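You operate a simulated robot arm through the tools that you are given. There is no shell and no other tool. Be economical: measure what you need, move in short steps, check, and stop when the job is done.

You run a simulated two-armed robot. Do the job below in one go: nothing can be reset, and whatever is moved stays where it is left.

JOB
Press the scale power button to switch it on. Take the blue-banded jug on the sample table top and put it away on the cup table top. Take the teal-banded beaker and leave it on the small table top. Press the grey reset button two times. Put the blue-capped tube on the top of the long table away on the top of the test bench. Put the orange-banded beaker on the top of the long table away on the cup table top. Open the weight drawer, put the small weight on the top of the long table away in the inside of the weight drawer, then shut the drawer. Any order will do. Set down upright: blue-banded jug, teal-banded beaker, orange-banded beaker.

Only the result counts: the job must be done as asked and must still hold three seconds after the hand-in. Knocking over, shifting, dropping, spilling or breaking anything else fails it.

ROBOT AND FRAMES
Two 7-joint arms with two-finger parallel grippers on one trunk, on a base that drives. Base frame: it is fixed to the floor where the robot stands at the start and does not move with it; the origin is under the middle of the robot, x ahead of it, y to its left, z up; the surface under the hand at the start is at about z = 850. Lengths are in mm, angles in degrees, forces in N, time in s.
The left shoulder is at the start at [70, 130, 1237], the right one opposite. With the tool pointing down near the work surface each hand reaches from about 100 to 500 mm from the robot's upright axis, wherever it stands, measured 20 degrees to its own side. Places, roughly: blue-banded jug [500, 750, 1000]; blue-capped tube (3x3x10 cm) [-13600, -3900, 900]; cup table top [-1500, -1900, 800]; grey reset button [2200, -2500, 900]; inside of the weight drawer [-3200, 2800, 300]; orange-banded beaker [-14000, -4000, 1000]; scale power button [500, 200, 900]; small table top [800, -900, 800]; small weight [-14250, -4250, 750]; teal-banded beaker [2500, -250, 1500]; top of the test bench [2500, -2300, 800]; weight drawer [-3200, 2700, 400]. Payload 1.57 kg a hand.
The tool frame of a hand sits at the grasp point between the pads (the TCP): z along the fingers, y along the line on which they close. The tips reach 30 mm beyond it. Largest opening 80 mm; finger width 17, thickness 12; the body of the gripper, 40 by 82 mm, starts 80 mm behind the TCP.
Orientation is that of the tool frame in the base frame, as [roll, pitch, yaw] about the fixed x, y, z axes, in that order (R = Rz(yaw) Ry(pitch) Rx(roll)). With the fingers straight down and closing along the base's y, the tool's x points along the base's -x, its y along +y and its z along -z.

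CONTROLS
- The arms move only by the tool servo_tool. It takes "left_steps", "right_steps" or both (then of equal length, played together; a hand with none holds still); each is a list of rows, each a list of 6 numbers: the shift along the tool's x, y, z in mm, then the turn, a rotation vector about the tool's x, y, z in degrees. In form: [[x, y, z, wx, wy, wz], ...]. A call has 1 to 12 rows; each row shifts and turns the commanded pose from where the row before left it, along the tool's axes as they then stand. "left_hand" and "right_hand" are, for a hand that has rows, the gripper command, from -1 (fully open) to 1 (shut), values between in proportion, set as the call begins (left out, the last holds). A row lasts 0.2 s, in which the tool goes at most 50 mm and 8.6 degrees; a call with a longer step from one row to the next is refused whole, and so is a gripper value outside its range. A pose out of reach is approached as far as the arm can. The call stops where the force on the tool passes 40 N (or 10 N more than at its start, if that is more) or the arm is blocked; 0.2 s more then pass. The fingers move at their own pace (about 108 mm/s each) and stop on an object; they squeeze with about 42 N. The grip force told is the motor's: it shows also when the fingers shut on nothing. Time passes only in rows, and 0.2 s behind the last, so rows that do not move let the fingers close. It gives the time, the measured TCP pose, the force on the tool (base axes), the opening and the grip force at its end, in the units of the frame above (readings bear some noise), with the torque about the TCP (base axes, N m) and any sound that the robot's microphone picked up, and new pictures: "views" is both (left out), scene, wrist or none (wrist: the cameras of the hands that moved).
- Cameras (640 x 400 px; columns grow to the right, rows downward): "scene" is now at [113.4, 25.5, 1454.3]; the picture's right is [0.30, -0.95, 0.00], its down [-0.66, -0.21, -0.72] and it looks along [0.69, 0.22, -0.69] (base axes); focal length 249 px, centre (320, 200). "left" rides on the left gripper at [72, 7, -122] in its tool frame; the picture's right is [-0.09, 1.00, 0.00], its down [-0.84, -0.08, -0.54] and it looks along [-0.54, -0.05, 0.84] (tool axes); focal length 238 px, centre (320, 200). "right" rides on the right gripper at [72, -7, -122] in its tool frame; the picture's right is [0.09, 1.00, 0.00], its down [-0.84, 0.08, -0.54] and it looks along [-0.54, 0.05, 0.84] (tool axes); focal length 238 px, centre (320, 200). There is no depth. A picture from a camera that has moved, and an enlarged one, comes with that camera's place and axes in the base frame and with its lens. The place of the scene camera against the robot may be out by one fixed shift of up to 18 mm in any direction.
- raise_lower(by): slides the trunk up (or, below 0, down) by that many mm; the arms and the scene camera ride with it, the base frame stays. It gives what a move gives, with no picture.
- base_move(legs): drives the robot by 1 to 6 legs, each [ahead, left, turn to the left] in mm, mm and degrees, along the robot's own axes; the way and the turn of a leg run together, so that a leg with both is an arc; at most 1500 mm and 180 degrees a leg. The arms and the cameras ride along, it lands a little off, and it stops where it bumps. It gives what a move gives, and a new picture of the scene camera.
- aim_head(pan, tilt): turns the head with the scene camera to pan (to the left, within 86 degrees either way) and tilt (down, from -29 to 69), counted from straight ahead of the robot. It gives what a move gives, and a new picture of the scene camera.
- enlarge(camera, box): a new picture of the part [left, top, right, bottom] of that camera's present view, enlarged. No time passes.
- sign_off(): hands the job in; it is judged then, once.

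Work in short steps. Places have to be worked out from the pictures, the camera data and where the tool is seen: move nearer, look again, correct. Check each grasp and each placing, and mend what went wrong. You have 207 turns and 260 pictures in all, those below and enlarged ones among them. Open the grippers and draw the arms clear of the work before you hand the job in, unless the task says otherwise; then end with one line.

The tools are called after "Call:" as name(argument=value, ...) on one line, values as JSON. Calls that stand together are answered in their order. servo_tool: Moves the arms, as the interface text tells. Its arguments: {"type":"object","properties":{"left_steps":{"type":"array"},"left_hand":{"type":"number"},"right_steps":{"type":"array"},"right_hand":{"type":"number"},"views":{"type":"string","enum":["both","scene","wrist","none"]}},"required":[]} The other tools are called the same way: raise_lower (by) slides the trunk up or down; base_move (legs) drives the base; aim_head (pan, tilt) turns the head that bears the scene camera; enlarge (camera, box) takes an enlarged picture of a part of a camera's view; sign_off () hands the job in.

At the start:

```text
time_s: 0.0
left_position: [258.5, 232.9, 1201.4]
left_orientation: [179.9, 0.0, 180.0]
left_contact_force: [0.0, 0.8, 0.7]
left_torque: [-0.02, 0.04, 0.01]
left_gripper_width: 80.0
left_gripper_force: 0.0
right_position: [375.5, -46.3, 1180.8]
right_orientation: [180.0, 0.1, -180.0]
right_contact_force: [-0.4, 1.0, 0.7]
right_torque: [-0.02, 0.02, -0.02]
right_gripper_width: 80.0
right_gripper_force: 0.1
trunk travel left (down, up): [-875.0, 65.0]
robot x, y, heading: [2.1, 2.1, -0.0]
head pan, tilt: [17.7, 43.6]
```

scene: 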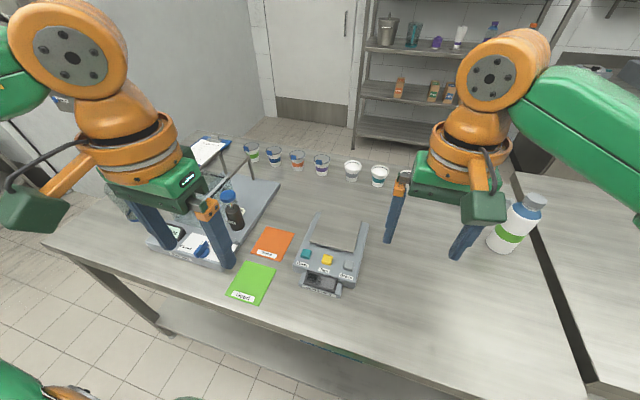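
right: 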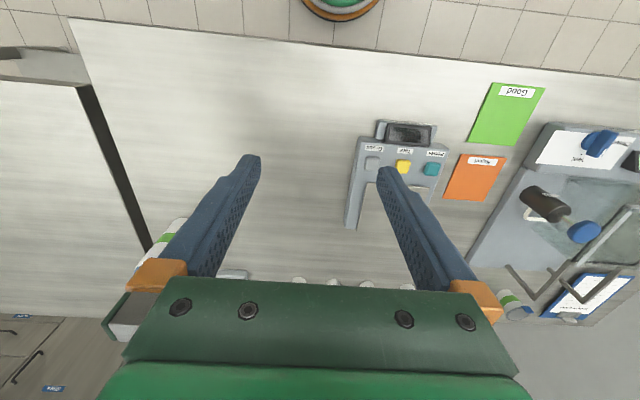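
left: 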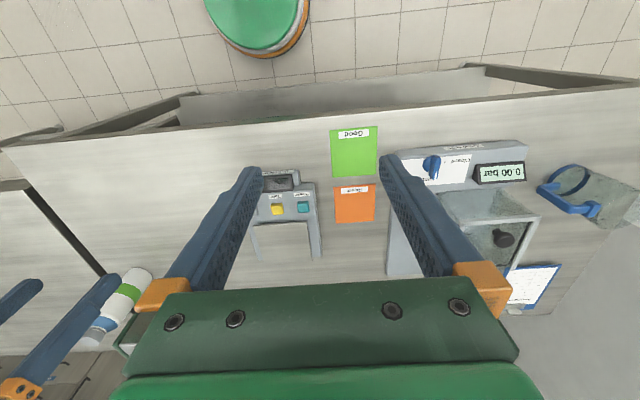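

The scale with three buttons sits in front of me; I enlarge it to read its labels, and also view the left area for the jug.

Call:
enlarge(camera="scene", box=[280, 200, 380, 300])

Call:
enlarge(camera="left", box=[230, 150, 340, 270])

Call:
aim_head(pan=70, tilt=35)

```text
4.00 times, centred on (330, 250) of scene
camera zoom: at [113.4, 25.5, 1454.3], right [0.3, -0.95, 0.0], down [-0.66, -0.21, -0.72], along [0.69, 0.22, -0.69], focal length 995 px, centre (280, 0)
```

zoom: 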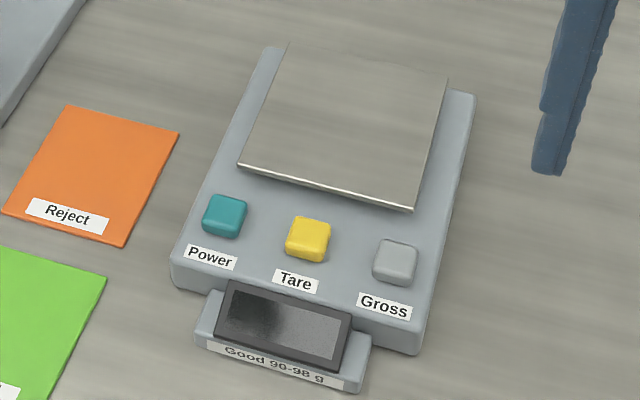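

```text
3.33 times, centred on (285, 210) of left
camera zoom: at [187.9, 240.2, 1323.9], right [0.09, 1.0, 0.0], down [0.84, -0.08, 0.54], along [0.54, -0.05, -0.84], focal length 794 px, centre (437, 167)
```

zoom: 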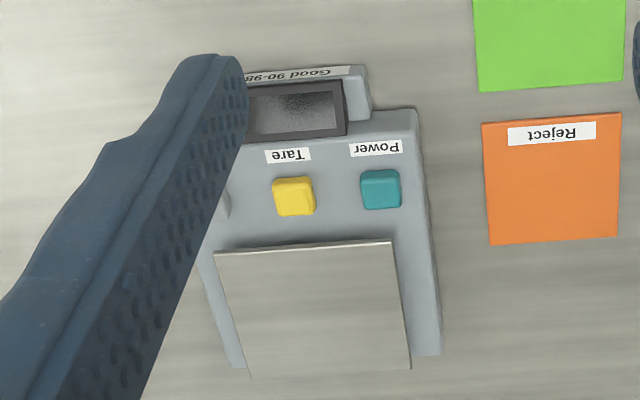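

```text
time_s: 1.2
left_position: [259.3, 232.1, 1202.9]
left_orientation: [-179.9, 0.1, -179.9]
left_contact_force: [-0.2, 0.5, 0.7]
left_torque: [0.01, 0.0, 0.01]
left_gripper_width: 80.1
left_gripper_force: 0.1
right_position: [375.4, -47.0, 1180.7]
right_orientation: [180.0, 0.0, 180.0]
right_contact_force: [0.3, 0.1, -0.9]
right_torque: [0.0, 0.04, -0.02]
right_gripper_width: 79.9
right_gripper_force: 0.1
trunk travel left (down, up): [-875.0, 65.0]
robot x, y, heading: [2.0, -3.4, -0.2]
head pan, tilt: [70.0, 35.0]
camera scene: at [65.1, 83.2, 1467.2], right [0.94, -0.34, 0.0], down [-0.2, -0.54, -0.82], along [0.28, 0.77, -0.57], focal length 249 px, centre (320, 200)
```

scene: 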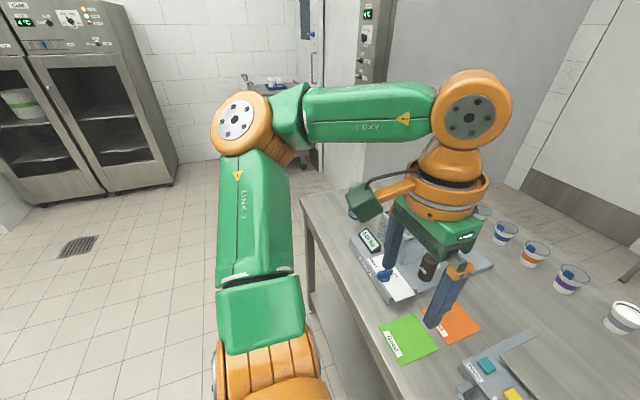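

Power is the teal button, judged near [485, 176, 885]. I close the left hand and move above it for a closer look.

Call:
servo_tool(left_steps=[[-30, -8, 26, 0, 0, 0], [-30, -8, 26, 0, 0, 0], [-30, -8, 26, 0, 0, 0], [-30, -8, 26, 0, 0, 0], [-30, -8, 26, 0, 0, 0], [-30, -8, 26, 0, 0, 0], [-30, -8, 26, 0, 0, 0]], left_hand=1, views="wrist")

Call:
aim_head(pan=30, tilt=45)

```text
time_s: 2.8
left_position: [424.1, 199.3, 1034.7]
left_orientation: [-180.0, 0.0, 179.9]
left_contact_force: [-0.1, 0.5, 0.0]
left_torque: [0.04, 0.02, 0.01]
left_gripper_width: 0.2
left_gripper_force: 20.9
left hand out of reach, approached as far as the arm can: row 6, 7
right_position: [375.2, -46.3, 1181.7]
right_orientation: [-180.0, 0.2, 180.0]
right_contact_force: [-0.1, -0.1, -0.4]
right_torque: [0.02, 0.03, 0.02]
right_gripper_width: 80.0
right_gripper_force: 0.0
trunk travel left (down, up): [-875.0, 65.0]
robot x, y, heading: [-0.6, 3.6, 0.1]
head pan, tilt: [70.0, 35.0]
camera left: at [353.8, 205.7, 1156.7], right [0.09, 1.0, 0.0], down [0.84, -0.08, 0.54], along [0.54, -0.05, -0.84], focal length 238 px, centre (320, 200)
```

left: 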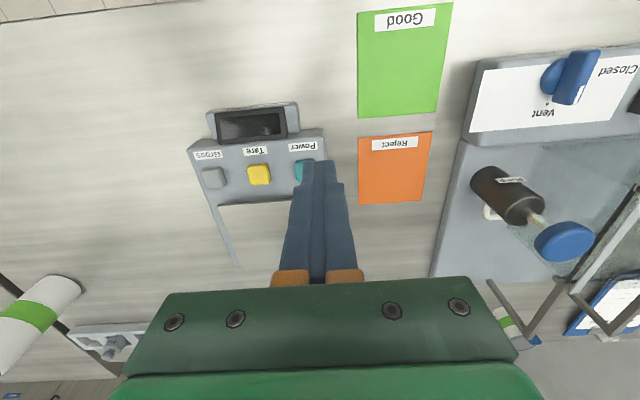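

```text
time_s: 3.9
left_position: [425.8, 197.8, 1035.8]
left_orientation: [-179.9, 0.2, 180.0]
left_contact_force: [0.2, 0.9, 0.1]
left_torque: [-0.01, 0.0, 0.02]
left_gripper_width: 0.0
left_gripper_force: 21.4
right_position: [376.3, -46.6, 1181.6]
right_orientation: [180.0, 0.0, -180.0]
right_contact_force: [0.5, 0.2, 0.2]
right_torque: [0.0, 0.0, 0.04]
right_gripper_width: 80.0
right_gripper_force: 0.0
trunk travel left (down, up): [-875.0, 65.0]
robot x, y, heading: [-2.6, 1.0, -0.0]
head pan, tilt: [30.0, 45.0]
camera scene: at [105.4, 41.3, 1452.4], right [0.5, -0.87, 0.0], down [-0.61, -0.35, -0.71], along [0.61, 0.35, -0.71], focal length 249 px, centre (320, 200)
```

scene: 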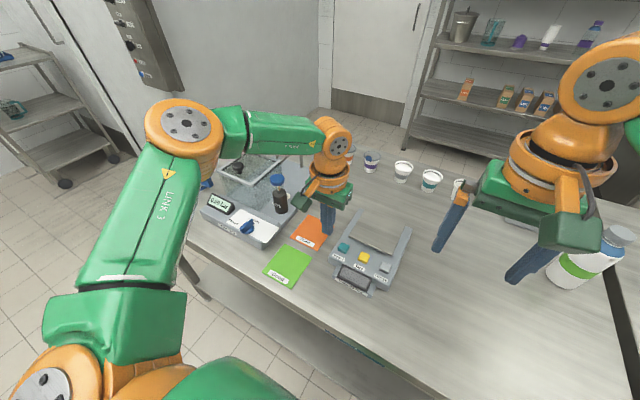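

The target was at the edge of reach, so I drive ahead about 90 mm (the table's front edge lies near x = 330).

Call:
base_move(legs=[[90, 0, 0]])

```text
time_s: 5.0
left_position: [513.2, 197.5, 1038.6]
left_orientation: [-179.9, 0.5, -180.0]
left_contact_force: [-0.3, -0.2, 0.8]
left_torque: [0.02, -0.03, -0.01]
left_gripper_width: 0.0
left_gripper_force: 21.2
right_position: [462.1, -46.8, 1183.1]
right_orientation: [179.9, 0.4, 180.0]
right_contact_force: [0.4, 0.2, -0.6]
right_torque: [0.03, -0.04, -0.02]
right_gripper_width: 79.8
right_gripper_force: 0.1
trunk travel left (down, up): [-875.0, 65.0]
robot x, y, heading: [94.1, 2.0, -0.0]
head pan, tilt: [30.0, 45.0]
camera scene: at [190.5, 41.0, 1453.1], right [0.5, -0.87, 0.0], down [-0.61, -0.35, -0.71], along [0.62, 0.35, -0.7], focal length 249 px, centre (320, 200)
```

scene: 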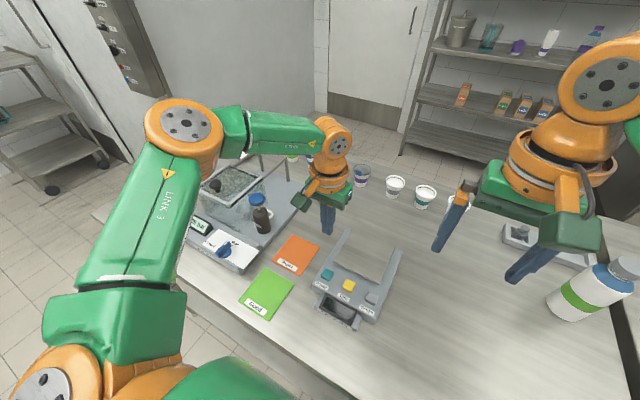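

Now in reach. Go to [483, 172, 955], tips about 40 mm above the button, and look.

Call:
servo_tool(left_steps=[[15, -13, 0, 0, 0, 0], [15, -13, 20, 0, 0, 0], [0, 0, 30, 0, 0, 0], [0, 0, 32, 0, 0, 0]], views="both")

```text
time_s: 6.0
left_position: [470.2, 184.6, 967.5]
left_orientation: [-179.9, 0.1, 180.0]
left_contact_force: [-0.4, 0.3, -0.4]
left_torque: [0.01, 0.02, 0.0]
left_gripper_width: 0.0
left_gripper_force: 21.2
left hand out of reach, approached as far as the arm can: row 3, 4
right_position: [469.2, -45.8, 1182.6]
right_orientation: [-180.0, 0.0, 180.0]
right_contact_force: [-0.9, -0.4, -0.4]
right_torque: [-0.01, 0.03, -0.01]
right_gripper_width: 80.1
right_gripper_force: 0.1
trunk travel left (down, up): [-875.0, 65.0]
robot x, y, heading: [94.9, 2.6, -0.0]
head pan, tilt: [30.0, 45.0]
camera scene: at [198.7, 41.7, 1452.3], right [0.5, -0.87, 0.0], down [-0.61, -0.35, -0.71], along [0.61, 0.35, -0.71], focal length 249 px, centre (320, 200)
camera left: at [399.5, 192.6, 1088.3], right [0.09, 1.0, 0.0], down [0.84, -0.08, 0.54], along [0.54, -0.05, -0.84], focal length 238 px, centre (320, 200)
```

scene: 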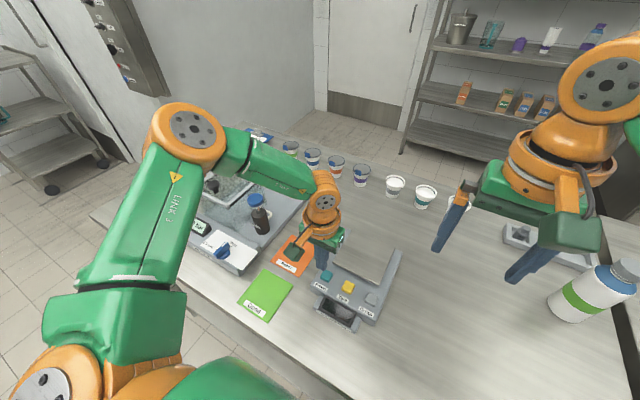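
left: 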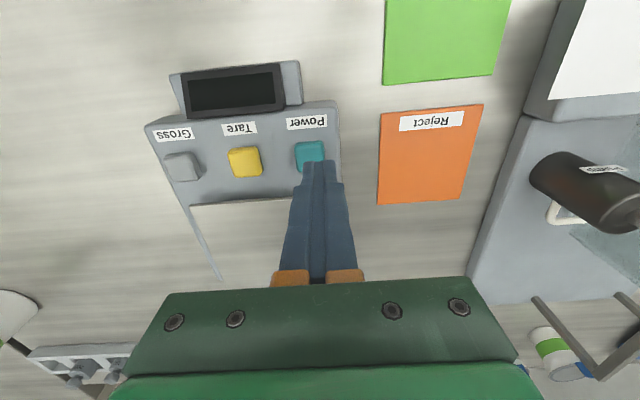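

Reach shrinks as the hand goes lower, so I lower the trunk while raising the hand: first hand up 140, then trunk down 150.

Call:
servo_tool(left_steps=[[0, 0, -45, 0, 0, 0], [0, 0, -45, 0, 0, 0], [0, 0, -50, 0, 0, 0]], views="none")

Call:
raise_lower(by=-150)

```text
time_s: 6.8
left_position: [470.3, 185.2, 1108.8]
left_orientation: [180.0, 0.0, -180.0]
left_contact_force: [0.0, -0.3, 0.8]
left_torque: [0.02, -0.01, 0.0]
left_gripper_width: 0.4
left_gripper_force: 21.2
right_position: [467.7, -48.0, 1182.3]
right_orientation: [-180.0, 0.1, 179.9]
right_contact_force: [0.5, 0.4, 0.3]
right_torque: [0.01, 0.0, -0.02]
right_gripper_width: 80.3
right_gripper_force: 0.0
trunk travel left (down, up): [-875.0, 65.0]
robot x, y, heading: [93.1, -4.8, -0.3]
head pan, tilt: [30.0, 45.0]
```

```text
time_s: 8.6
left_position: [470.7, 184.9, 958.9]
left_orientation: [-179.9, 0.1, -180.0]
left_contact_force: [0.1, -0.3, -0.1]
left_torque: [-0.02, 0.0, 0.0]
left_gripper_width: 0.0
left_gripper_force: 21.4
right_position: [468.2, -46.4, 1030.8]
right_orientation: [-179.9, 0.0, 180.0]
right_contact_force: [0.4, -0.2, 1.4]
right_torque: [0.01, -0.01, 0.0]
right_gripper_width: 79.9
right_gripper_force: 0.1
trunk travel left (down, up): [-725.0, 215.0]
robot x, y, heading: [88.4, 1.2, -0.1]
head pan, tilt: [30.0, 45.0]
```

Align over the button at [479, 174] and come down to tips near 900.

Call:
servo_tool(left_steps=[[-9, -10, 0, 0, 0, 0], [0, 0, 25, 0, 0, 0], [0, 0, 0, 0, 0, 0]], views="wrist")

Call:
enlarge(camera="scene", box=[260, 180, 440, 300])

```text
time_s: 9.3
left_position: [478.9, 177.1, 932.5]
left_orientation: [-180.0, 0.1, 180.0]
left_contact_force: [-0.2, -0.6, -0.2]
left_torque: [0.01, -0.03, 0.01]
left_gripper_width: 0.2
left_gripper_force: 20.8
right_position: [469.2, -46.7, 1032.4]
right_orientation: [180.0, -0.2, 179.9]
right_contact_force: [0.0, -0.4, 0.0]
right_torque: [-0.02, -0.02, 0.01]
right_gripper_width: 79.6
right_gripper_force: 0.1
trunk travel left (down, up): [-725.0, 215.0]
robot x, y, heading: [92.2, 0.2, -0.4]
head pan, tilt: [30.0, 45.0]
camera left: at [408.4, 184.1, 1054.4], right [0.09, 1.0, 0.0], down [0.84, -0.08, 0.54], along [0.54, -0.05, -0.84], focal length 238 px, centre (320, 200)
```

left: 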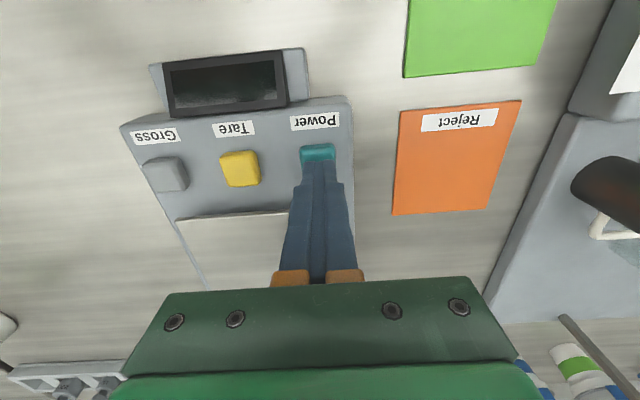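

```text
3.33 times, centred on (350, 240) of scene
camera zoom: at [197.8, 41.0, 1302.4], right [0.5, -0.87, 0.0], down [-0.61, -0.35, -0.71], along [0.61, 0.35, -0.71], focal length 829 px, centre (220, 67)
```

zoom: 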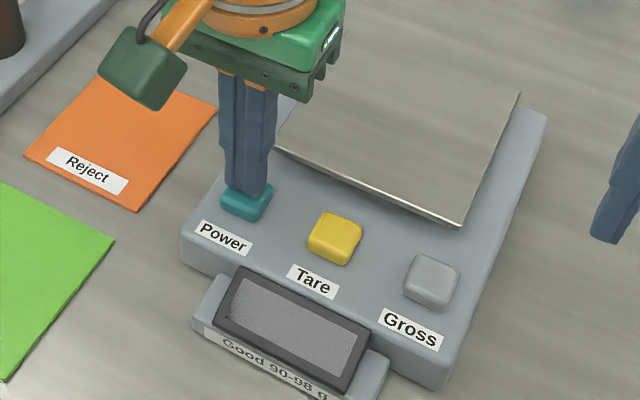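

The tips are slightly beyond the button; I shift 7 mm toward me and press down until force or display changes.

Call:
servo_tool(left_steps=[[7, -2, 0, 0, 0, 0], [0, 0, 6, 0, 0, 0], [0, 0, 5, 0, 0, 0], [0, 0, 4, 0, 0, 0], [0, 0, 4, 0, 0, 0], [0, 0, 4, 0, 0, 0], [0, 0, 4, 0, 0, 0]], views="wrist")

```text
time_s: 10.6
left_position: [470.4, 172.6, 920.1]
left_orientation: [-180.0, 1.3, -179.9]
left_contact_force: [-0.2, 4.9, 27.3]
left_torque: [0.18, -0.01, -0.01]
left_gripper_width: 0.3
left_gripper_force: 21.2
right_position: [462.0, -48.4, 1034.7]
right_orientation: [-179.9, 0.5, -180.0]
right_contact_force: [-0.5, 0.3, -0.3]
right_torque: [0.02, -0.02, -0.05]
right_gripper_width: 79.9
right_gripper_force: 0.1
trunk travel left (down, up): [-725.0, 215.0]
robot x, y, heading: [91.4, -0.4, 0.1]
head pan, tilt: [30.0, 45.0]
heard: click
stopped in row 6 (left hand): the force on the tool passed its limit at 44 N (the readings are from after the stop); the commanded pose is now the measured one
camera left: at [396.2, 180.6, 1040.4], right [0.09, 1.0, 0.0], down [0.83, -0.08, 0.56], along [0.56, -0.05, -0.83], focal length 238 px, centre (320, 200)
```

left: 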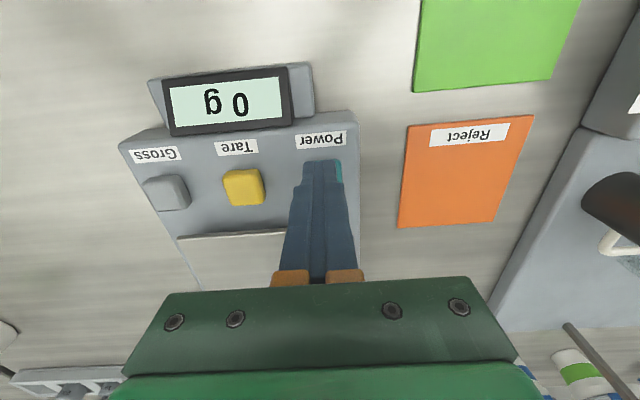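

The scale is on (display reads 0 g). Raise the hand clear, pull back, then look to the left at the jug.

Call:
servo_tool(left_steps=[[0, 0, -30, 0, 0, 0], [0, 0, -50, 0, 0, 0], [10, 0, -45, 0, 0, 0], [45, 10, -10, 0, 0, 0], [45, 10, -10, 0, 0, 0], [45, 10, 0, 0, 0, 0]], left_hand=-1, views="none")

Call:
base_move(legs=[[-60, 350, 0]])

Call:
aim_head(pan=25, tilt=45)

```text
time_s: 12.0
left_position: [327.5, 205.5, 1060.5]
left_orientation: [-180.0, 0.6, -179.9]
left_contact_force: [-1.5, 1.0, -0.3]
left_torque: [-0.02, -0.03, -0.03]
left_gripper_width: 80.2
left_gripper_force: 0.1
right_position: [466.8, -46.6, 1032.0]
right_orientation: [-179.9, 0.1, -180.0]
right_contact_force: [-0.3, 0.8, 0.4]
right_torque: [-0.05, 0.0, 0.01]
right_gripper_width: 79.8
right_gripper_force: 0.1
trunk travel left (down, up): [-725.0, 215.0]
robot x, y, heading: [90.7, -0.7, -0.0]
head pan, tilt: [30.0, 45.0]
```

```text
time_s: 14.3
left_position: [270.3, 556.5, 1060.3]
left_orientation: [-179.9, 0.6, 180.0]
left_contact_force: [-0.6, -0.8, 0.1]
left_torque: [0.03, 0.0, 0.0]
left_gripper_width: 80.0
left_gripper_force: 0.1
right_position: [409.2, 305.7, 1031.1]
right_orientation: [179.9, 0.0, 180.0]
right_contact_force: [0.2, -0.4, -0.3]
right_torque: [-0.02, 0.05, -0.04]
right_gripper_width: 79.8
right_gripper_force: 0.0
trunk travel left (down, up): [-725.0, 215.0]
robot x, y, heading: [33.3, 353.8, 0.0]
head pan, tilt: [30.0, 45.0]
camera scene: at [138.8, 393.4, 1302.4], right [0.5, -0.87, 0.0], down [-0.61, -0.35, -0.71], along [0.61, 0.35, -0.71], focal length 249 px, centre (320, 200)
```

scene: 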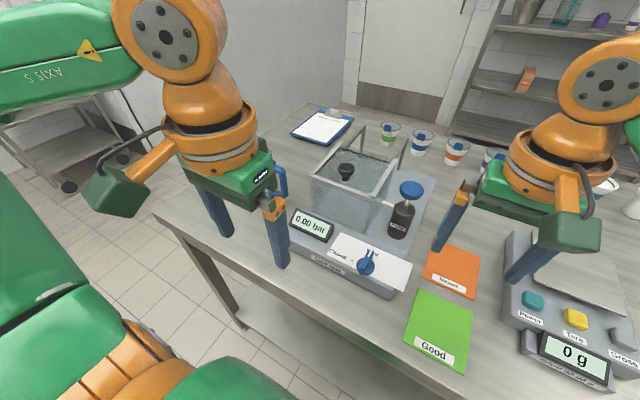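

```text
time_s: 15.0
left_position: [269.9, 557.4, 1059.3]
left_orientation: [-179.9, 0.5, -180.0]
left_contact_force: [0.4, 0.1, 0.3]
left_torque: [0.02, 0.04, 0.02]
left_gripper_width: 79.9
left_gripper_force: 0.0
right_position: [408.7, 305.6, 1031.5]
right_orientation: [-179.9, 0.0, -180.0]
right_contact_force: [-1.0, 0.0, 0.4]
right_torque: [-0.03, 0.02, 0.01]
right_gripper_width: 79.9
right_gripper_force: 0.0
trunk travel left (down, up): [-725.0, 215.0]
robot x, y, heading: [35.4, 355.7, 0.0]
head pan, tilt: [25.0, 45.0]
camera scene: at [141.8, 388.6, 1302.4], right [0.42, -0.91, 0.0], down [-0.64, -0.3, -0.71], along [0.64, 0.3, -0.71], focal length 249 px, centre (320, 200)
```

scene: 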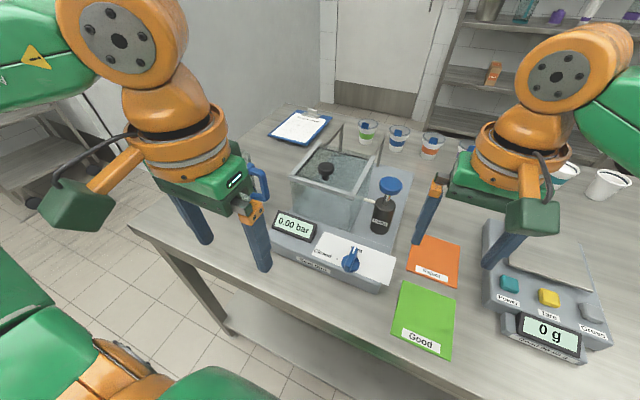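

The blue handle of the jug shows behind the left gripper; look through the left wrist camera.

Call:
enlarge(camera="left", box=[0, 0, 640, 400])

```text
1.00 times, centred on (320, 200) of left (not enlarged: the box is as wide or as high as the picture)
camera zoom: at [198.0, 566.2, 1179.7], right [0.09, 1.0, 0.0], down [0.83, -0.08, 0.55], along [0.55, -0.05, -0.84], focal length 238 px, centre (320, 200)
```

zoom: 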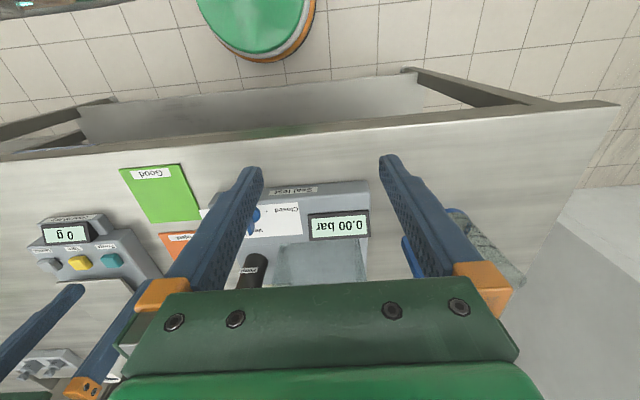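

The jug is around [500, 790] with its handle toward the tray. Drive left 280 more and move the left hand out of the way.

Call:
servo_tool(left_steps=[[0, 40, -20, 0, 0, 0], [0, 45, -20, 0, 0, 0], [0, 45, -20, 0, 0, 0], [0, 45, 0, 0, 0, 0]], views="none")

Call:
base_move(legs=[[0, 250, 0]])

Call:
enlarge(camera="left", box=[0, 0, 640, 400])

```text
time_s: 16.0
left_position: [271.0, 713.5, 1100.1]
left_orientation: [-179.8, 0.5, -180.0]
left_contact_force: [-0.3, 0.5, 0.2]
left_torque: [-0.03, 0.0, 0.01]
left_gripper_width: 80.0
left_gripper_force: 0.0
left hand out of reach, approached as far as the arm can: row 4
right_position: [409.9, 308.9, 1030.8]
right_orientation: [-179.9, 0.0, -180.0]
right_contact_force: [-0.4, 0.1, 0.9]
right_torque: [-0.04, 0.03, 0.0]
right_gripper_width: 79.7
right_gripper_force: 0.0
trunk travel left (down, up): [-725.0, 215.0]
robot x, y, heading: [31.4, 351.6, 0.2]
head pan, tilt: [25.0, 45.0]
```

```text
time_s: 17.8
left_position: [270.1, 957.2, 1101.9]
left_orientation: [-180.0, 0.6, -179.7]
left_contact_force: [0.1, 0.4, -0.6]
left_torque: [0.01, -0.03, 0.02]
left_gripper_width: 79.7
left_gripper_force: 0.1
right_position: [409.7, 551.8, 1031.6]
right_orientation: [179.8, 0.0, -180.0]
right_contact_force: [-0.2, 0.0, 0.3]
right_torque: [0.03, -0.02, -0.01]
right_gripper_width: 80.1
right_gripper_force: 0.1
trunk travel left (down, up): [-725.0, 215.0]
robot x, y, heading: [36.0, 597.5, -0.0]
head pan, tilt: [25.0, 45.0]
camera scene: at [141.6, 632.9, 1302.4], right [0.42, -0.91, 0.0], down [-0.64, -0.3, -0.71], along [0.64, 0.3, -0.71], focal length 249 px, centre (320, 200)
```

scene: 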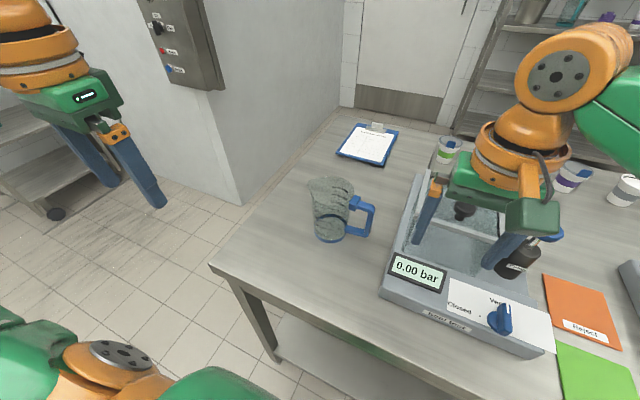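

```text
1.00 times, centred on (320, 200) of left (not enlarged: the box is as wide or as high as the picture)
camera zoom: at [197.6, 962.9, 1222.3], right [0.09, 1.0, 0.0], down [0.83, -0.08, 0.55], along [0.55, -0.05, -0.83], focal length 238 px, centre (320, 200)
```

zoom: 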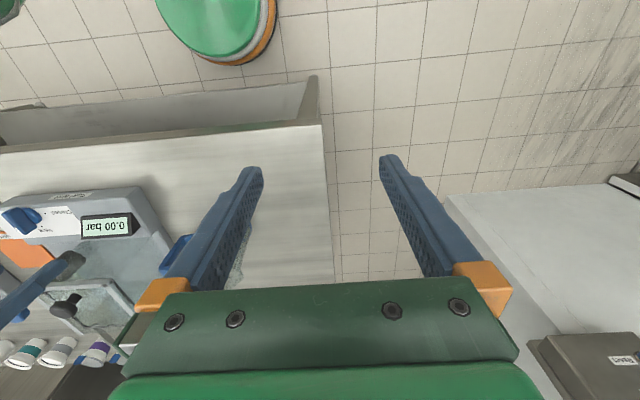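

The jug stands near [453, 755] with its handle pointing to -y. I zoom in to judge the handle geometry.

Call:
enlarge(camera="scene", box=[280, 160, 400, 260])

```text
4.00 times, centred on (340, 210) of scene
camera zoom: at [141.6, 632.9, 1302.4], right [0.42, -0.91, 0.0], down [-0.64, -0.3, -0.71], along [0.64, 0.3, -0.71], focal length 995 px, centre (240, 160)
```

zoom: 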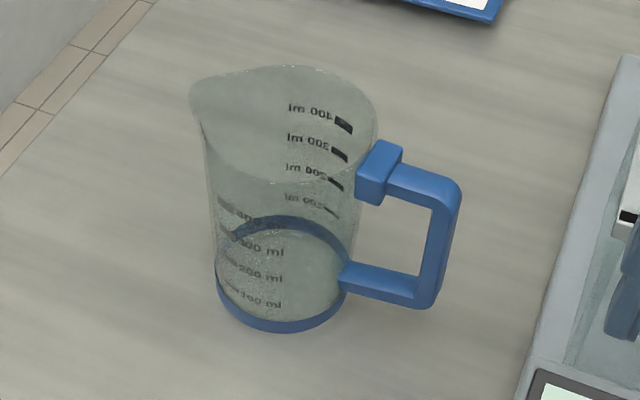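

Handle runs along -y at about [470, 695], top about z 960. Move right hand aside and up, bring the left hand to [400, 700, 1100] and begin turning it so that it closes along x.

Call:
servo_tool(left_steps=[[-22, -43, 0, 0, 0, 0], [-22, -43, 0, 0, 0, 0], [-22, -43, 0, 0, 0, 0], [-22, -43, 0, 0, 0, 0], [-22, -43, 0, 0, 0, 0], [-20, -42, 0, 0, 0, 0]], right_steps=[[0, -30, -20, 0, 0, 0], [0, -30, -20, 0, 0, 0], [0, -30, -20, 0, 0, 0], [10, -30, -20, 0, 0, 0], [20, -30, 0, 0, 0, 0], [20, 0, 0, 0, 0, 0]], views="none")

Call:
servo_tool(left_steps=[[0, 0, 0, 0, 0, 8.2], [0, 0, 0, 0, 0, 8.2], [0, 0, 0, 0, 0, 8.2], [0, 0, 0, 0, 0, 8.2], [0, 0, 0, 0, 0, 8.2], [0, 0, 0, 0, 0, 8.2], [0, 0, 0, 0, 0, 8.2], [0, 0, 0, 0, 0, 8.2], [0, 0, 0, 0, 0, 8.2], [0, 0, 0, 0, 0, 8.2], [0, 0, 0, 0, 0, 8]], views="both")

```text
time_s: 19.2
left_position: [370.6, 740.5, 1085.3]
left_orientation: [-179.9, 0.7, -179.7]
left_contact_force: [-0.5, 0.5, 0.2]
left_torque: [-0.01, -0.05, 0.03]
left_gripper_width: 80.1
left_gripper_force: 0.1
left hand out of reach, approached as far as the arm can: row 5, 6
right_position: [355.8, 403.4, 1112.8]
right_orientation: [180.0, 0.1, -179.8]
right_contact_force: [-0.3, 0.4, 0.7]
right_torque: [-0.04, -0.02, -0.03]
right_gripper_width: 80.0
right_gripper_force: 0.1
trunk travel left (down, up): [-725.0, 215.0]
robot x, y, heading: [31.5, 599.8, 0.1]
head pan, tilt: [25.0, 45.0]
```

```text
time_s: 21.6
left_position: [270.8, 707.8, 1063.3]
left_orientation: [179.3, 0.0, 90.2]
left_contact_force: [1.1, 0.8, -0.3]
left_torque: [-0.01, -0.05, -0.01]
left_gripper_width: 80.1
left_gripper_force: 0.0
left hand out of reach, approached as far as the arm can: row 7, 8, 9, 10, 11
right_position: [358.8, 404.4, 1112.3]
right_orientation: [179.9, 0.1, -179.9]
right_contact_force: [-0.3, 0.1, -1.2]
right_torque: [-0.02, -0.01, 0.04]
right_gripper_width: 79.8
right_gripper_force: 0.1
trunk travel left (down, up): [-725.0, 215.0]
robot x, y, heading: [30.7, 599.5, 0.1]
head pan, tilt: [25.0, 45.0]
camera scene: at [140.6, 634.6, 1302.5], right [0.42, -0.91, 0.0], down [-0.64, -0.3, -0.71], along [0.64, 0.3, -0.71], focal length 249 px, centre (320, 200)
camera left: at [276.7, 781.0, 1184.5], right [1.0, -0.09, 0.01], down [-0.08, -0.84, 0.54], along [-0.04, -0.54, -0.84], focal length 238 px, centre (320, 200)
```

scene: 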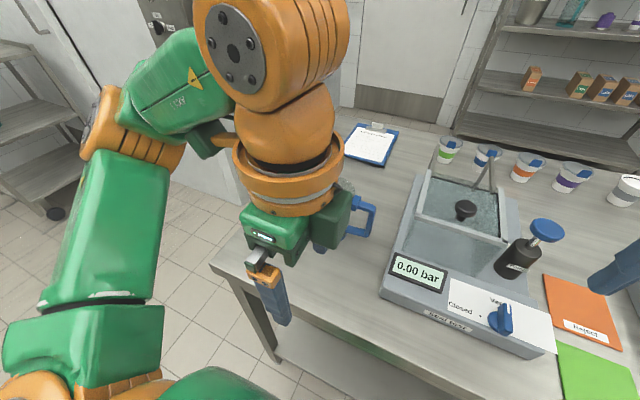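
left: 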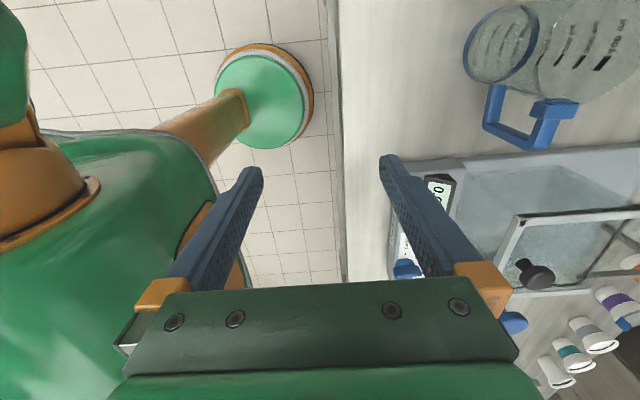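

Turning at this height cost reach. Drive ahead 90 mm, raise the trunk 60, and then lower the hand where reach is better.

Call:
base_move(legs=[[90, 0, 0]])

Call:
raise_lower(by=60)

Call:
servo_tool(left_steps=[[0, 0, 20, 0, 0, 0], [0, 25, 15, 0, 0, 0], [0, 25, 10, 0, 0, 0], [0, 20, 10, 0, 0, 0]], views="wrist")

```text
time_s: 22.7
left_position: [349.8, 708.6, 1062.0]
left_orientation: [179.5, 0.2, 90.4]
left_contact_force: [-0.2, 0.1, 0.0]
left_torque: [-0.03, 0.06, 0.0]
left_gripper_width: 79.8
left_gripper_force: 0.2
right_position: [436.6, 402.7, 1110.0]
right_orientation: [-179.9, -0.2, -180.0]
right_contact_force: [0.5, 0.6, 0.2]
right_torque: [-0.01, 0.08, 0.0]
right_gripper_width: 79.8
right_gripper_force: 0.1
trunk travel left (down, up): [-725.0, 215.0]
robot x, y, heading: [106.8, 601.5, 0.2]
head pan, tilt: [25.0, 45.0]
stopped in leg 1: the robot was blocked; the commanded pose is now the measured one
camera scene: at [220.9, 634.4, 1301.8], right [0.42, -0.91, 0.0], down [-0.64, -0.3, -0.7], along [0.64, 0.3, -0.71], focal length 249 px, centre (320, 200)
```

scene: 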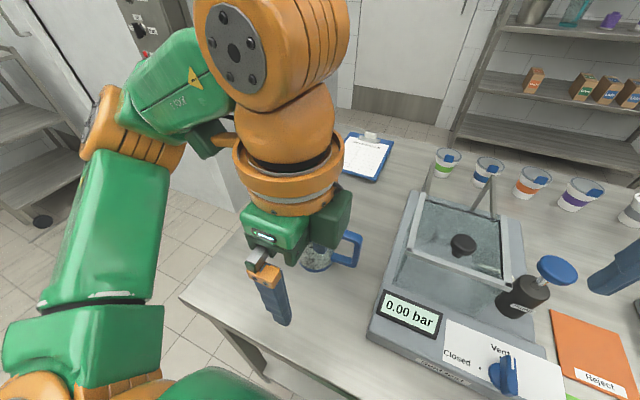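

```text
time_s: 23.7
left_position: [345.7, 708.1, 1123.1]
left_orientation: [179.2, 0.0, 90.3]
left_contact_force: [-0.6, -0.7, 0.9]
left_torque: [-0.01, 0.03, 0.01]
left_gripper_width: 80.2
left_gripper_force: 0.1
right_position: [432.8, 404.0, 1171.9]
right_orientation: [179.9, 0.0, 180.0]
right_contact_force: [-0.4, 0.1, 0.0]
right_torque: [0.02, -0.04, 0.06]
right_gripper_width: 80.3
right_gripper_force: 0.1
trunk travel left (down, up): [-785.0, 155.0]
robot x, y, heading: [105.9, 600.8, 0.1]
head pan, tilt: [25.0, 45.0]
```

```text
time_s: 24.7
left_position: [348.8, 688.8, 1074.5]
left_orientation: [179.2, 0.0, 90.4]
left_contact_force: [-0.4, -0.6, 0.1]
left_torque: [0.0, -0.02, -0.02]
left_gripper_width: 80.3
left_gripper_force: 0.0
left hand out of reach, approached as far as the arm can: row 1, 2, 3, 4
right_position: [432.6, 403.7, 1172.5]
right_orientation: [180.0, 0.0, 179.9]
right_contact_force: [0.3, 0.5, 0.1]
right_torque: [-0.04, 0.0, 0.03]
right_gripper_width: 79.9
right_gripper_force: 0.0
trunk travel left (down, up): [-785.0, 155.0]
robot x, y, heading: [108.3, 598.6, -0.1]
head pan, tilt: [25.0, 45.0]
camera left: at [354.4, 761.3, 1196.3], right [1.0, -0.09, 0.01], down [-0.08, -0.84, 0.54], along [-0.04, -0.54, -0.84], focal length 238 px, centre (320, 200)
```

left: 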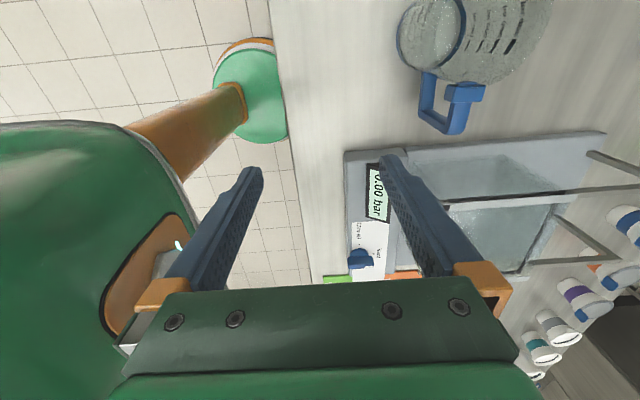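

At this yaw the arm can barely reach (and the base touches the table at x≈107). Instead I'll use zero yaw with fingers pitched 45° forward, straddling the handle's vertical bar. First turn the hand back.

Call:
base_move(legs=[[-25, 0, 0]])

Call:
servo_tool(left_steps=[[0, 0, 0, 0, 0, -8.2], [0, 0, 0, 0, 0, -8.2], [0, 0, 0, 0, 0, -8.2], [0, 0, 0, 0, 0, -8.2], [0, 0, 0, 0, 0, -8.2], [0, 0, 0, 0, 0, -8.2], [0, 0, 0, 0, 0, -8.2], [0, 0, 0, 0, 0, -8.2], [0, 0, 0, 0, 0, -8.2], [0, 0, 0, 0, 0, -8.2], [0, 0, 0, 0, 0, -8]], views="none")

Call:
servo_tool(left_steps=[[0, 0, 0, 0, -7.5, 0], [0, 0, 0, 0, -7.5, 0], [0, 0, 0, 0, -7.5, 0], [0, 0, 0, 0, -7.5, 0], [0, 0, 0, 0, -7.5, 0], [0, 0, 0, 0, -7.5, 0]], views="both")

```text
time_s: 25.5
left_position: [329.4, 688.9, 1075.0]
left_orientation: [179.6, 0.0, 90.4]
left_contact_force: [0.9, -0.4, 0.6]
left_torque: [0.01, 0.04, 0.0]
left_gripper_width: 80.2
left_gripper_force: 0.1
right_position: [414.1, 403.0, 1169.2]
right_orientation: [180.0, -0.3, 180.0]
right_contact_force: [0.8, -0.4, -0.7]
right_torque: [-0.04, 0.05, 0.02]
right_gripper_width: 79.9
right_gripper_force: 0.0
trunk travel left (down, up): [-785.0, 155.0]
robot x, y, heading: [81.5, 600.0, 0.1]
head pan, tilt: [25.0, 45.0]
camera scene: at [196.7, 634.4, 1361.7], right [0.42, -0.91, 0.0], down [-0.64, -0.3, -0.7], along [0.64, 0.3, -0.71], focal length 249 px, centre (320, 200)
```

scene: 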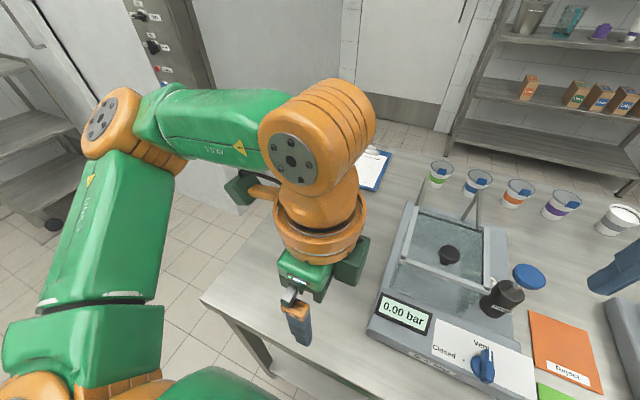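

```text
time_s: 27.9
left_position: [325.1, 688.2, 1075.3]
left_orientation: [180.0, 0.7, -179.3]
left_contact_force: [0.2, -0.5, -0.5]
left_torque: [0.01, 0.01, -0.02]
left_gripper_width: 80.4
left_gripper_force: 0.0
right_position: [408.4, 403.2, 1171.7]
right_orientation: [179.9, 0.1, 179.9]
right_contact_force: [0.4, -1.2, -0.2]
right_torque: [0.0, -0.01, -0.02]
right_gripper_width: 80.0
right_gripper_force: 0.0
trunk travel left (down, up): [-785.0, 155.0]
robot x, y, heading: [82.1, 601.2, 0.1]
head pan, tilt: [25.0, 45.0]
```

```text
time_s: 28.7
left_position: [327.5, 688.1, 1078.0]
left_orientation: [-179.6, 19.9, -179.2]
left_contact_force: [6.5, 0.9, -0.3]
left_torque: [-0.1, 0.61, -0.11]
left_gripper_width: 80.0
left_gripper_force: 0.0
right_position: [406.6, 402.6, 1171.4]
right_orientation: [-180.0, 0.1, -179.9]
right_contact_force: [-0.2, 0.1, 0.0]
right_torque: [0.0, 0.01, 0.03]
right_gripper_width: 79.8
right_gripper_force: 0.1
trunk travel left (down, up): [-785.0, 155.0]
robot x, y, heading: [82.7, 596.4, 0.1]
head pan, tilt: [25.0, 45.0]
stopped in row 3 (left hand): the force on the tool passed its limit at 130 N (the readings are from after the stop); the commanded pose is now the measured one
camera scene: at [190.5, 634.5, 1362.4], right [0.42, -0.91, 0.0], down [-0.64, -0.3, -0.71], along [0.64, 0.3, -0.71], focal length 249 px, centre (320, 200)
camera left: at [219.9, 694.7, 1167.6], right [0.07, 1.0, 0.02], down [0.61, -0.07, 0.79], along [0.79, -0.04, -0.61], focal length 238 px, centre (320, 200)
```

scene: 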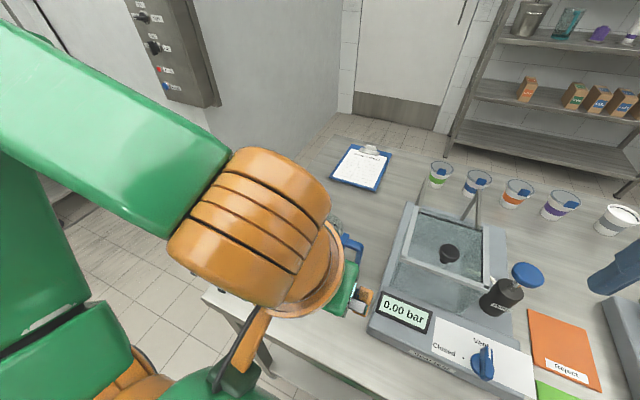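
left: 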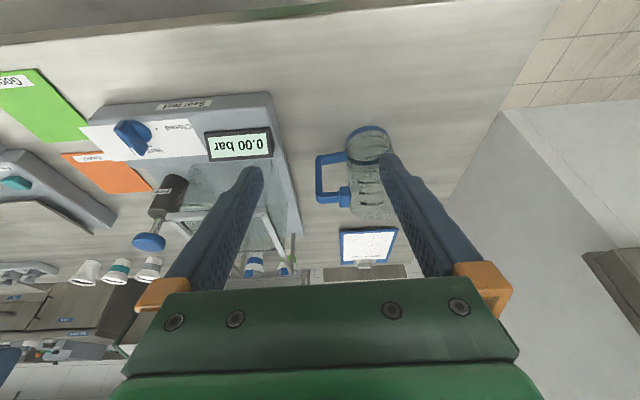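

The stop was the wrist pressing against my own body. Move the hand forward/up away from the trunk, then keep pitching.

Call:
servo_tool(left_steps=[[-37, 0, 0, 0, 0, 0], [-37, 0, 10, 0, 0, 0], [-20, 0, 10, 0, -5, 0], [-10, 0, 10, 0, -5, 0], [0, 0, 0, 0, -8, 0], [0, 0, 0, 0, -7, 0]], left_hand=-0.2, views="both")

```text
time_s: 30.1
left_position: [436.8, 690.6, 1084.9]
left_orientation: [-179.4, 44.8, -178.9]
left_contact_force: [0.0, -0.5, -0.2]
left_torque: [-0.01, -0.02, 0.02]
left_gripper_width: 47.9
left_gripper_force: 0.0
right_position: [407.0, 403.5, 1170.9]
right_orientation: [180.0, 0.0, -180.0]
right_contact_force: [0.7, -0.6, -0.3]
right_torque: [0.0, -0.01, 0.0]
right_gripper_width: 79.7
right_gripper_force: 0.0
trunk travel left (down, up): [-785.0, 155.0]
robot x, y, heading: [80.8, 597.9, -0.2]
head pan, tilt: [25.0, 45.0]
camera scene: at [190.7, 634.5, 1362.4], right [0.42, -0.91, 0.0], down [-0.64, -0.3, -0.71], along [0.64, 0.3, -0.71], focal length 249 px, centre (320, 200)
camera left: at [300.6, 695.6, 1120.6], right [0.05, 1.0, 0.06], down [0.21, -0.07, 0.97], along [0.98, -0.04, -0.22], focal length 238 px, centre (320, 200)
```

scene: 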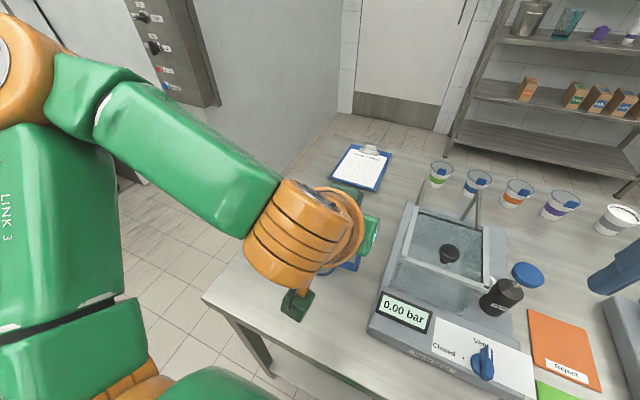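
left: 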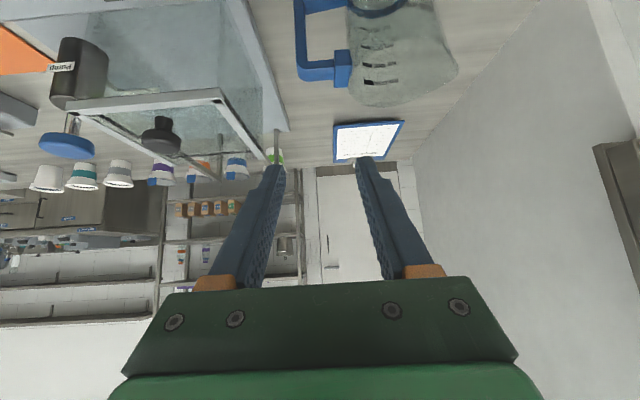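

Reach is good now. Bring the hand back along the approach line to about [410, 686, 1003], opening about 32 mm.

Call:
servo_tool(left_steps=[[30, -2, 10, 0, 0, 0], [30, -2, 15, 0, 0, 0], [18, 0, 15, 0, 0, 0]], left_hand=0.2, views="both")

```text
time_s: 30.9
left_position: [446.9, 690.8, 1018.1]
left_orientation: [-179.4, 44.7, -178.9]
left_contact_force: [0.2, -0.8, 0.3]
left_torque: [-0.01, 0.0, 0.03]
left_gripper_width: 31.9
left_gripper_force: 0.1
left hand out of reach, approached as far as the arm can: row 1, 2, 3
right_position: [406.3, 402.8, 1171.4]
right_orientation: [-180.0, 0.0, 179.9]
right_contact_force: [0.6, -0.2, 0.2]
right_torque: [-0.01, 0.01, -0.02]
right_gripper_width: 80.4
right_gripper_force: 0.2
trunk travel left (down, up): [-785.0, 155.0]
robot x, y, heading: [83.9, 597.2, -0.1]
head pan, tilt: [25.0, 45.0]
camera scene: at [190.2, 634.5, 1362.4], right [0.42, -0.91, 0.0], down [-0.64, -0.3, -0.71], along [0.64, 0.3, -0.71], focal length 249 px, centre (320, 200)
camera left: at [310.2, 697.3, 1052.9], right [0.05, 1.0, 0.06], down [0.21, -0.07, 0.97], along [0.98, -0.04, -0.22], focal length 238 px, centre (320, 200)
```

scene: 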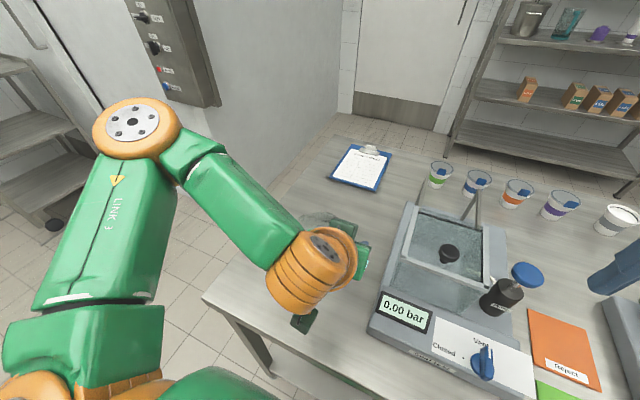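
left: 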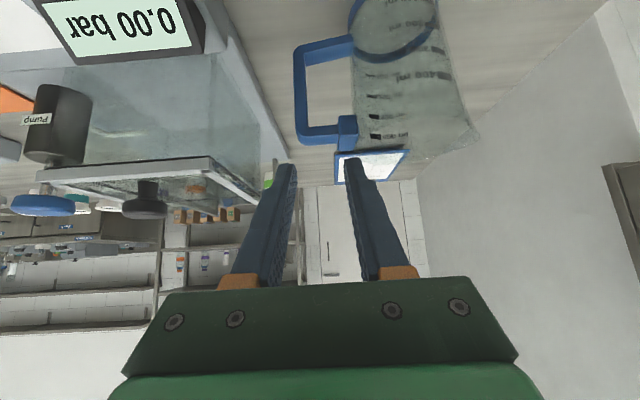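

This spot is inside the arm's minimum reach. Back the base 45 mm and lower the trunk 50 so the tool lies behind the handle bar (bar at about [482, 681], z 880–962).

Call:
base_move(legs=[[-45, 0, 0]])

Call:
raise_lower(by=-45)

Call:
servo_tool(left_steps=[[0, -9, 0, 0, 0, 0], [0, 0, 0, 0, 0, 0]], views="wrist")

```text
time_s: 31.8
left_position: [406.2, 691.4, 1015.3]
left_orientation: [-179.5, 44.3, -178.8]
left_contact_force: [1.2, 0.5, -0.7]
left_torque: [0.01, -0.01, -0.01]
left_gripper_width: 32.1
left_gripper_force: 0.2
right_position: [368.5, 403.3, 1169.0]
right_orientation: [-180.0, -0.4, -179.9]
right_contact_force: [0.9, 0.4, -0.3]
right_torque: [0.03, 0.07, 0.0]
right_gripper_width: 80.0
right_gripper_force: 0.1
trunk travel left (down, up): [-785.0, 155.0]
robot x, y, heading: [39.9, 599.1, 0.2]
head pan, tilt: [25.0, 45.0]
camera scene: at [153.7, 634.4, 1361.5], right [0.42, -0.91, 0.0], down [-0.64, -0.3, -0.7], along [0.64, 0.3, -0.71], focal length 249 px, centre (320, 200)
```

scene: 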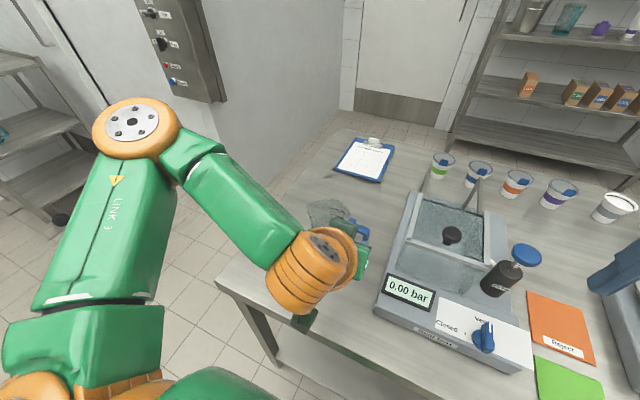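

```text
time_s: 32.7
left_position: [400.8, 692.3, 973.8]
left_orientation: [-179.4, 44.6, -178.9]
left_contact_force: [-0.7, -1.3, -0.2]
left_torque: [-0.02, -0.01, 0.03]
left_gripper_width: 32.1
left_gripper_force: 0.1
right_position: [362.3, 404.5, 1127.5]
right_orientation: [-180.0, 0.1, -179.9]
right_contact_force: [-1.0, 0.2, 0.8]
right_torque: [-0.02, 0.0, -0.02]
right_gripper_width: 79.9
right_gripper_force: 0.1
trunk travel left (down, up): [-740.0, 200.0]
robot x, y, heading: [40.4, 598.3, 0.0]
head pan, tilt: [25.0, 45.0]
```

```text
time_s: 33.3
left_position: [401.4, 691.5, 972.7]
left_orientation: [-179.3, 44.6, -179.0]
left_contact_force: [0.5, 0.6, -0.5]
left_torque: [-0.02, -0.01, -0.03]
left_gripper_width: 31.8
left_gripper_force: 0.1
left hand out of reach, approached as far as the arm can: row 1
right_position: [363.3, 404.1, 1125.0]
right_orientation: [180.0, 0.0, -179.9]
right_contact_force: [-0.6, -0.7, -0.2]
right_torque: [0.0, -0.01, 0.0]
right_gripper_width: 79.9
right_gripper_force: 0.1
trunk travel left (down, up): [-740.0, 200.0]
robot x, y, heading: [31.1, 599.0, -0.0]
head pan, tilt: [25.0, 45.0]
camera left: at [265.3, 697.5, 1008.1], right [0.05, 1.0, 0.06], down [0.22, -0.07, 0.97], along [0.98, -0.04, -0.22], focal length 238 px, centre (320, 200)
```

left: 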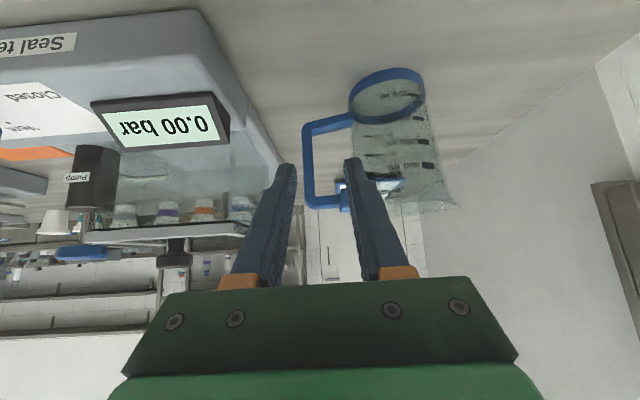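

Shift the base 10 mm to the right to line up with the bar.

Call:
base_move(legs=[[0, -11, 0]])

Call:
servo_tool(left_steps=[[-13, 0, 8, 0, 0, 0], [-14, 0, 8, 0, 0, 0], [0, 0, 20, 0, 0, 0]], views="wrist")

```text
time_s: 34.0
left_position: [401.5, 682.4, 973.0]
left_orientation: [-179.3, 44.6, -178.7]
left_contact_force: [0.1, 0.2, -0.7]
left_torque: [-0.02, 0.01, -0.01]
left_gripper_width: 32.0
left_gripper_force: 0.1
right_position: [363.4, 394.6, 1126.8]
right_orientation: [-179.8, 0.0, -179.9]
right_contact_force: [-0.4, 0.6, -0.7]
right_torque: [-0.03, 0.0, -0.01]
right_gripper_width: 80.0
right_gripper_force: 0.0
trunk travel left (down, up): [-740.0, 200.0]
robot x, y, heading: [39.1, 588.1, 0.1]
head pan, tilt: [25.0, 45.0]
camera scene: at [145.7, 626.1, 1317.3], right [0.42, -0.91, 0.0], down [-0.64, -0.3, -0.71], along [0.64, 0.3, -0.71], focal length 249 px, centre (320, 200)
```

scene: 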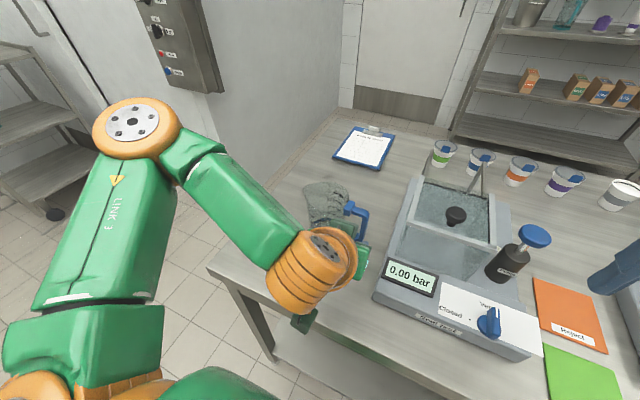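

```text
time_s: 34.8
left_position: [447.4, 680.4, 964.5]
left_orientation: [-179.6, 44.6, -178.9]
left_contact_force: [-0.6, -0.7, 0.9]
left_torque: [0.0, -0.02, 0.02]
left_gripper_width: 32.1
left_gripper_force: 0.0
right_position: [364.0, 392.7, 1126.4]
right_orientation: [-180.0, 0.0, -179.9]
right_contact_force: [-0.1, -0.4, 0.2]
right_torque: [-0.03, 0.01, -0.03]
right_gripper_width: 80.0
right_gripper_force: 0.0
trunk travel left (down, up): [-740.0, 200.0]
robot x, y, heading: [39.3, 590.9, -0.1]
head pan, tilt: [25.0, 45.0]
camera left: at [311.6, 686.5, 1000.5], right [0.05, 1.0, 0.06], down [0.22, -0.07, 0.97], along [0.97, -0.04, -0.22], focal length 238 px, centre (320, 200)
```

left: 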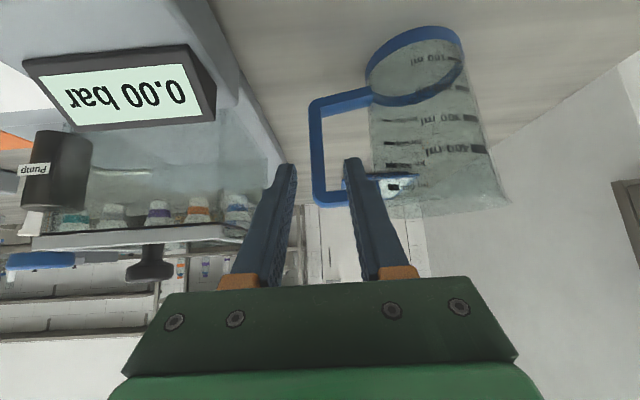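

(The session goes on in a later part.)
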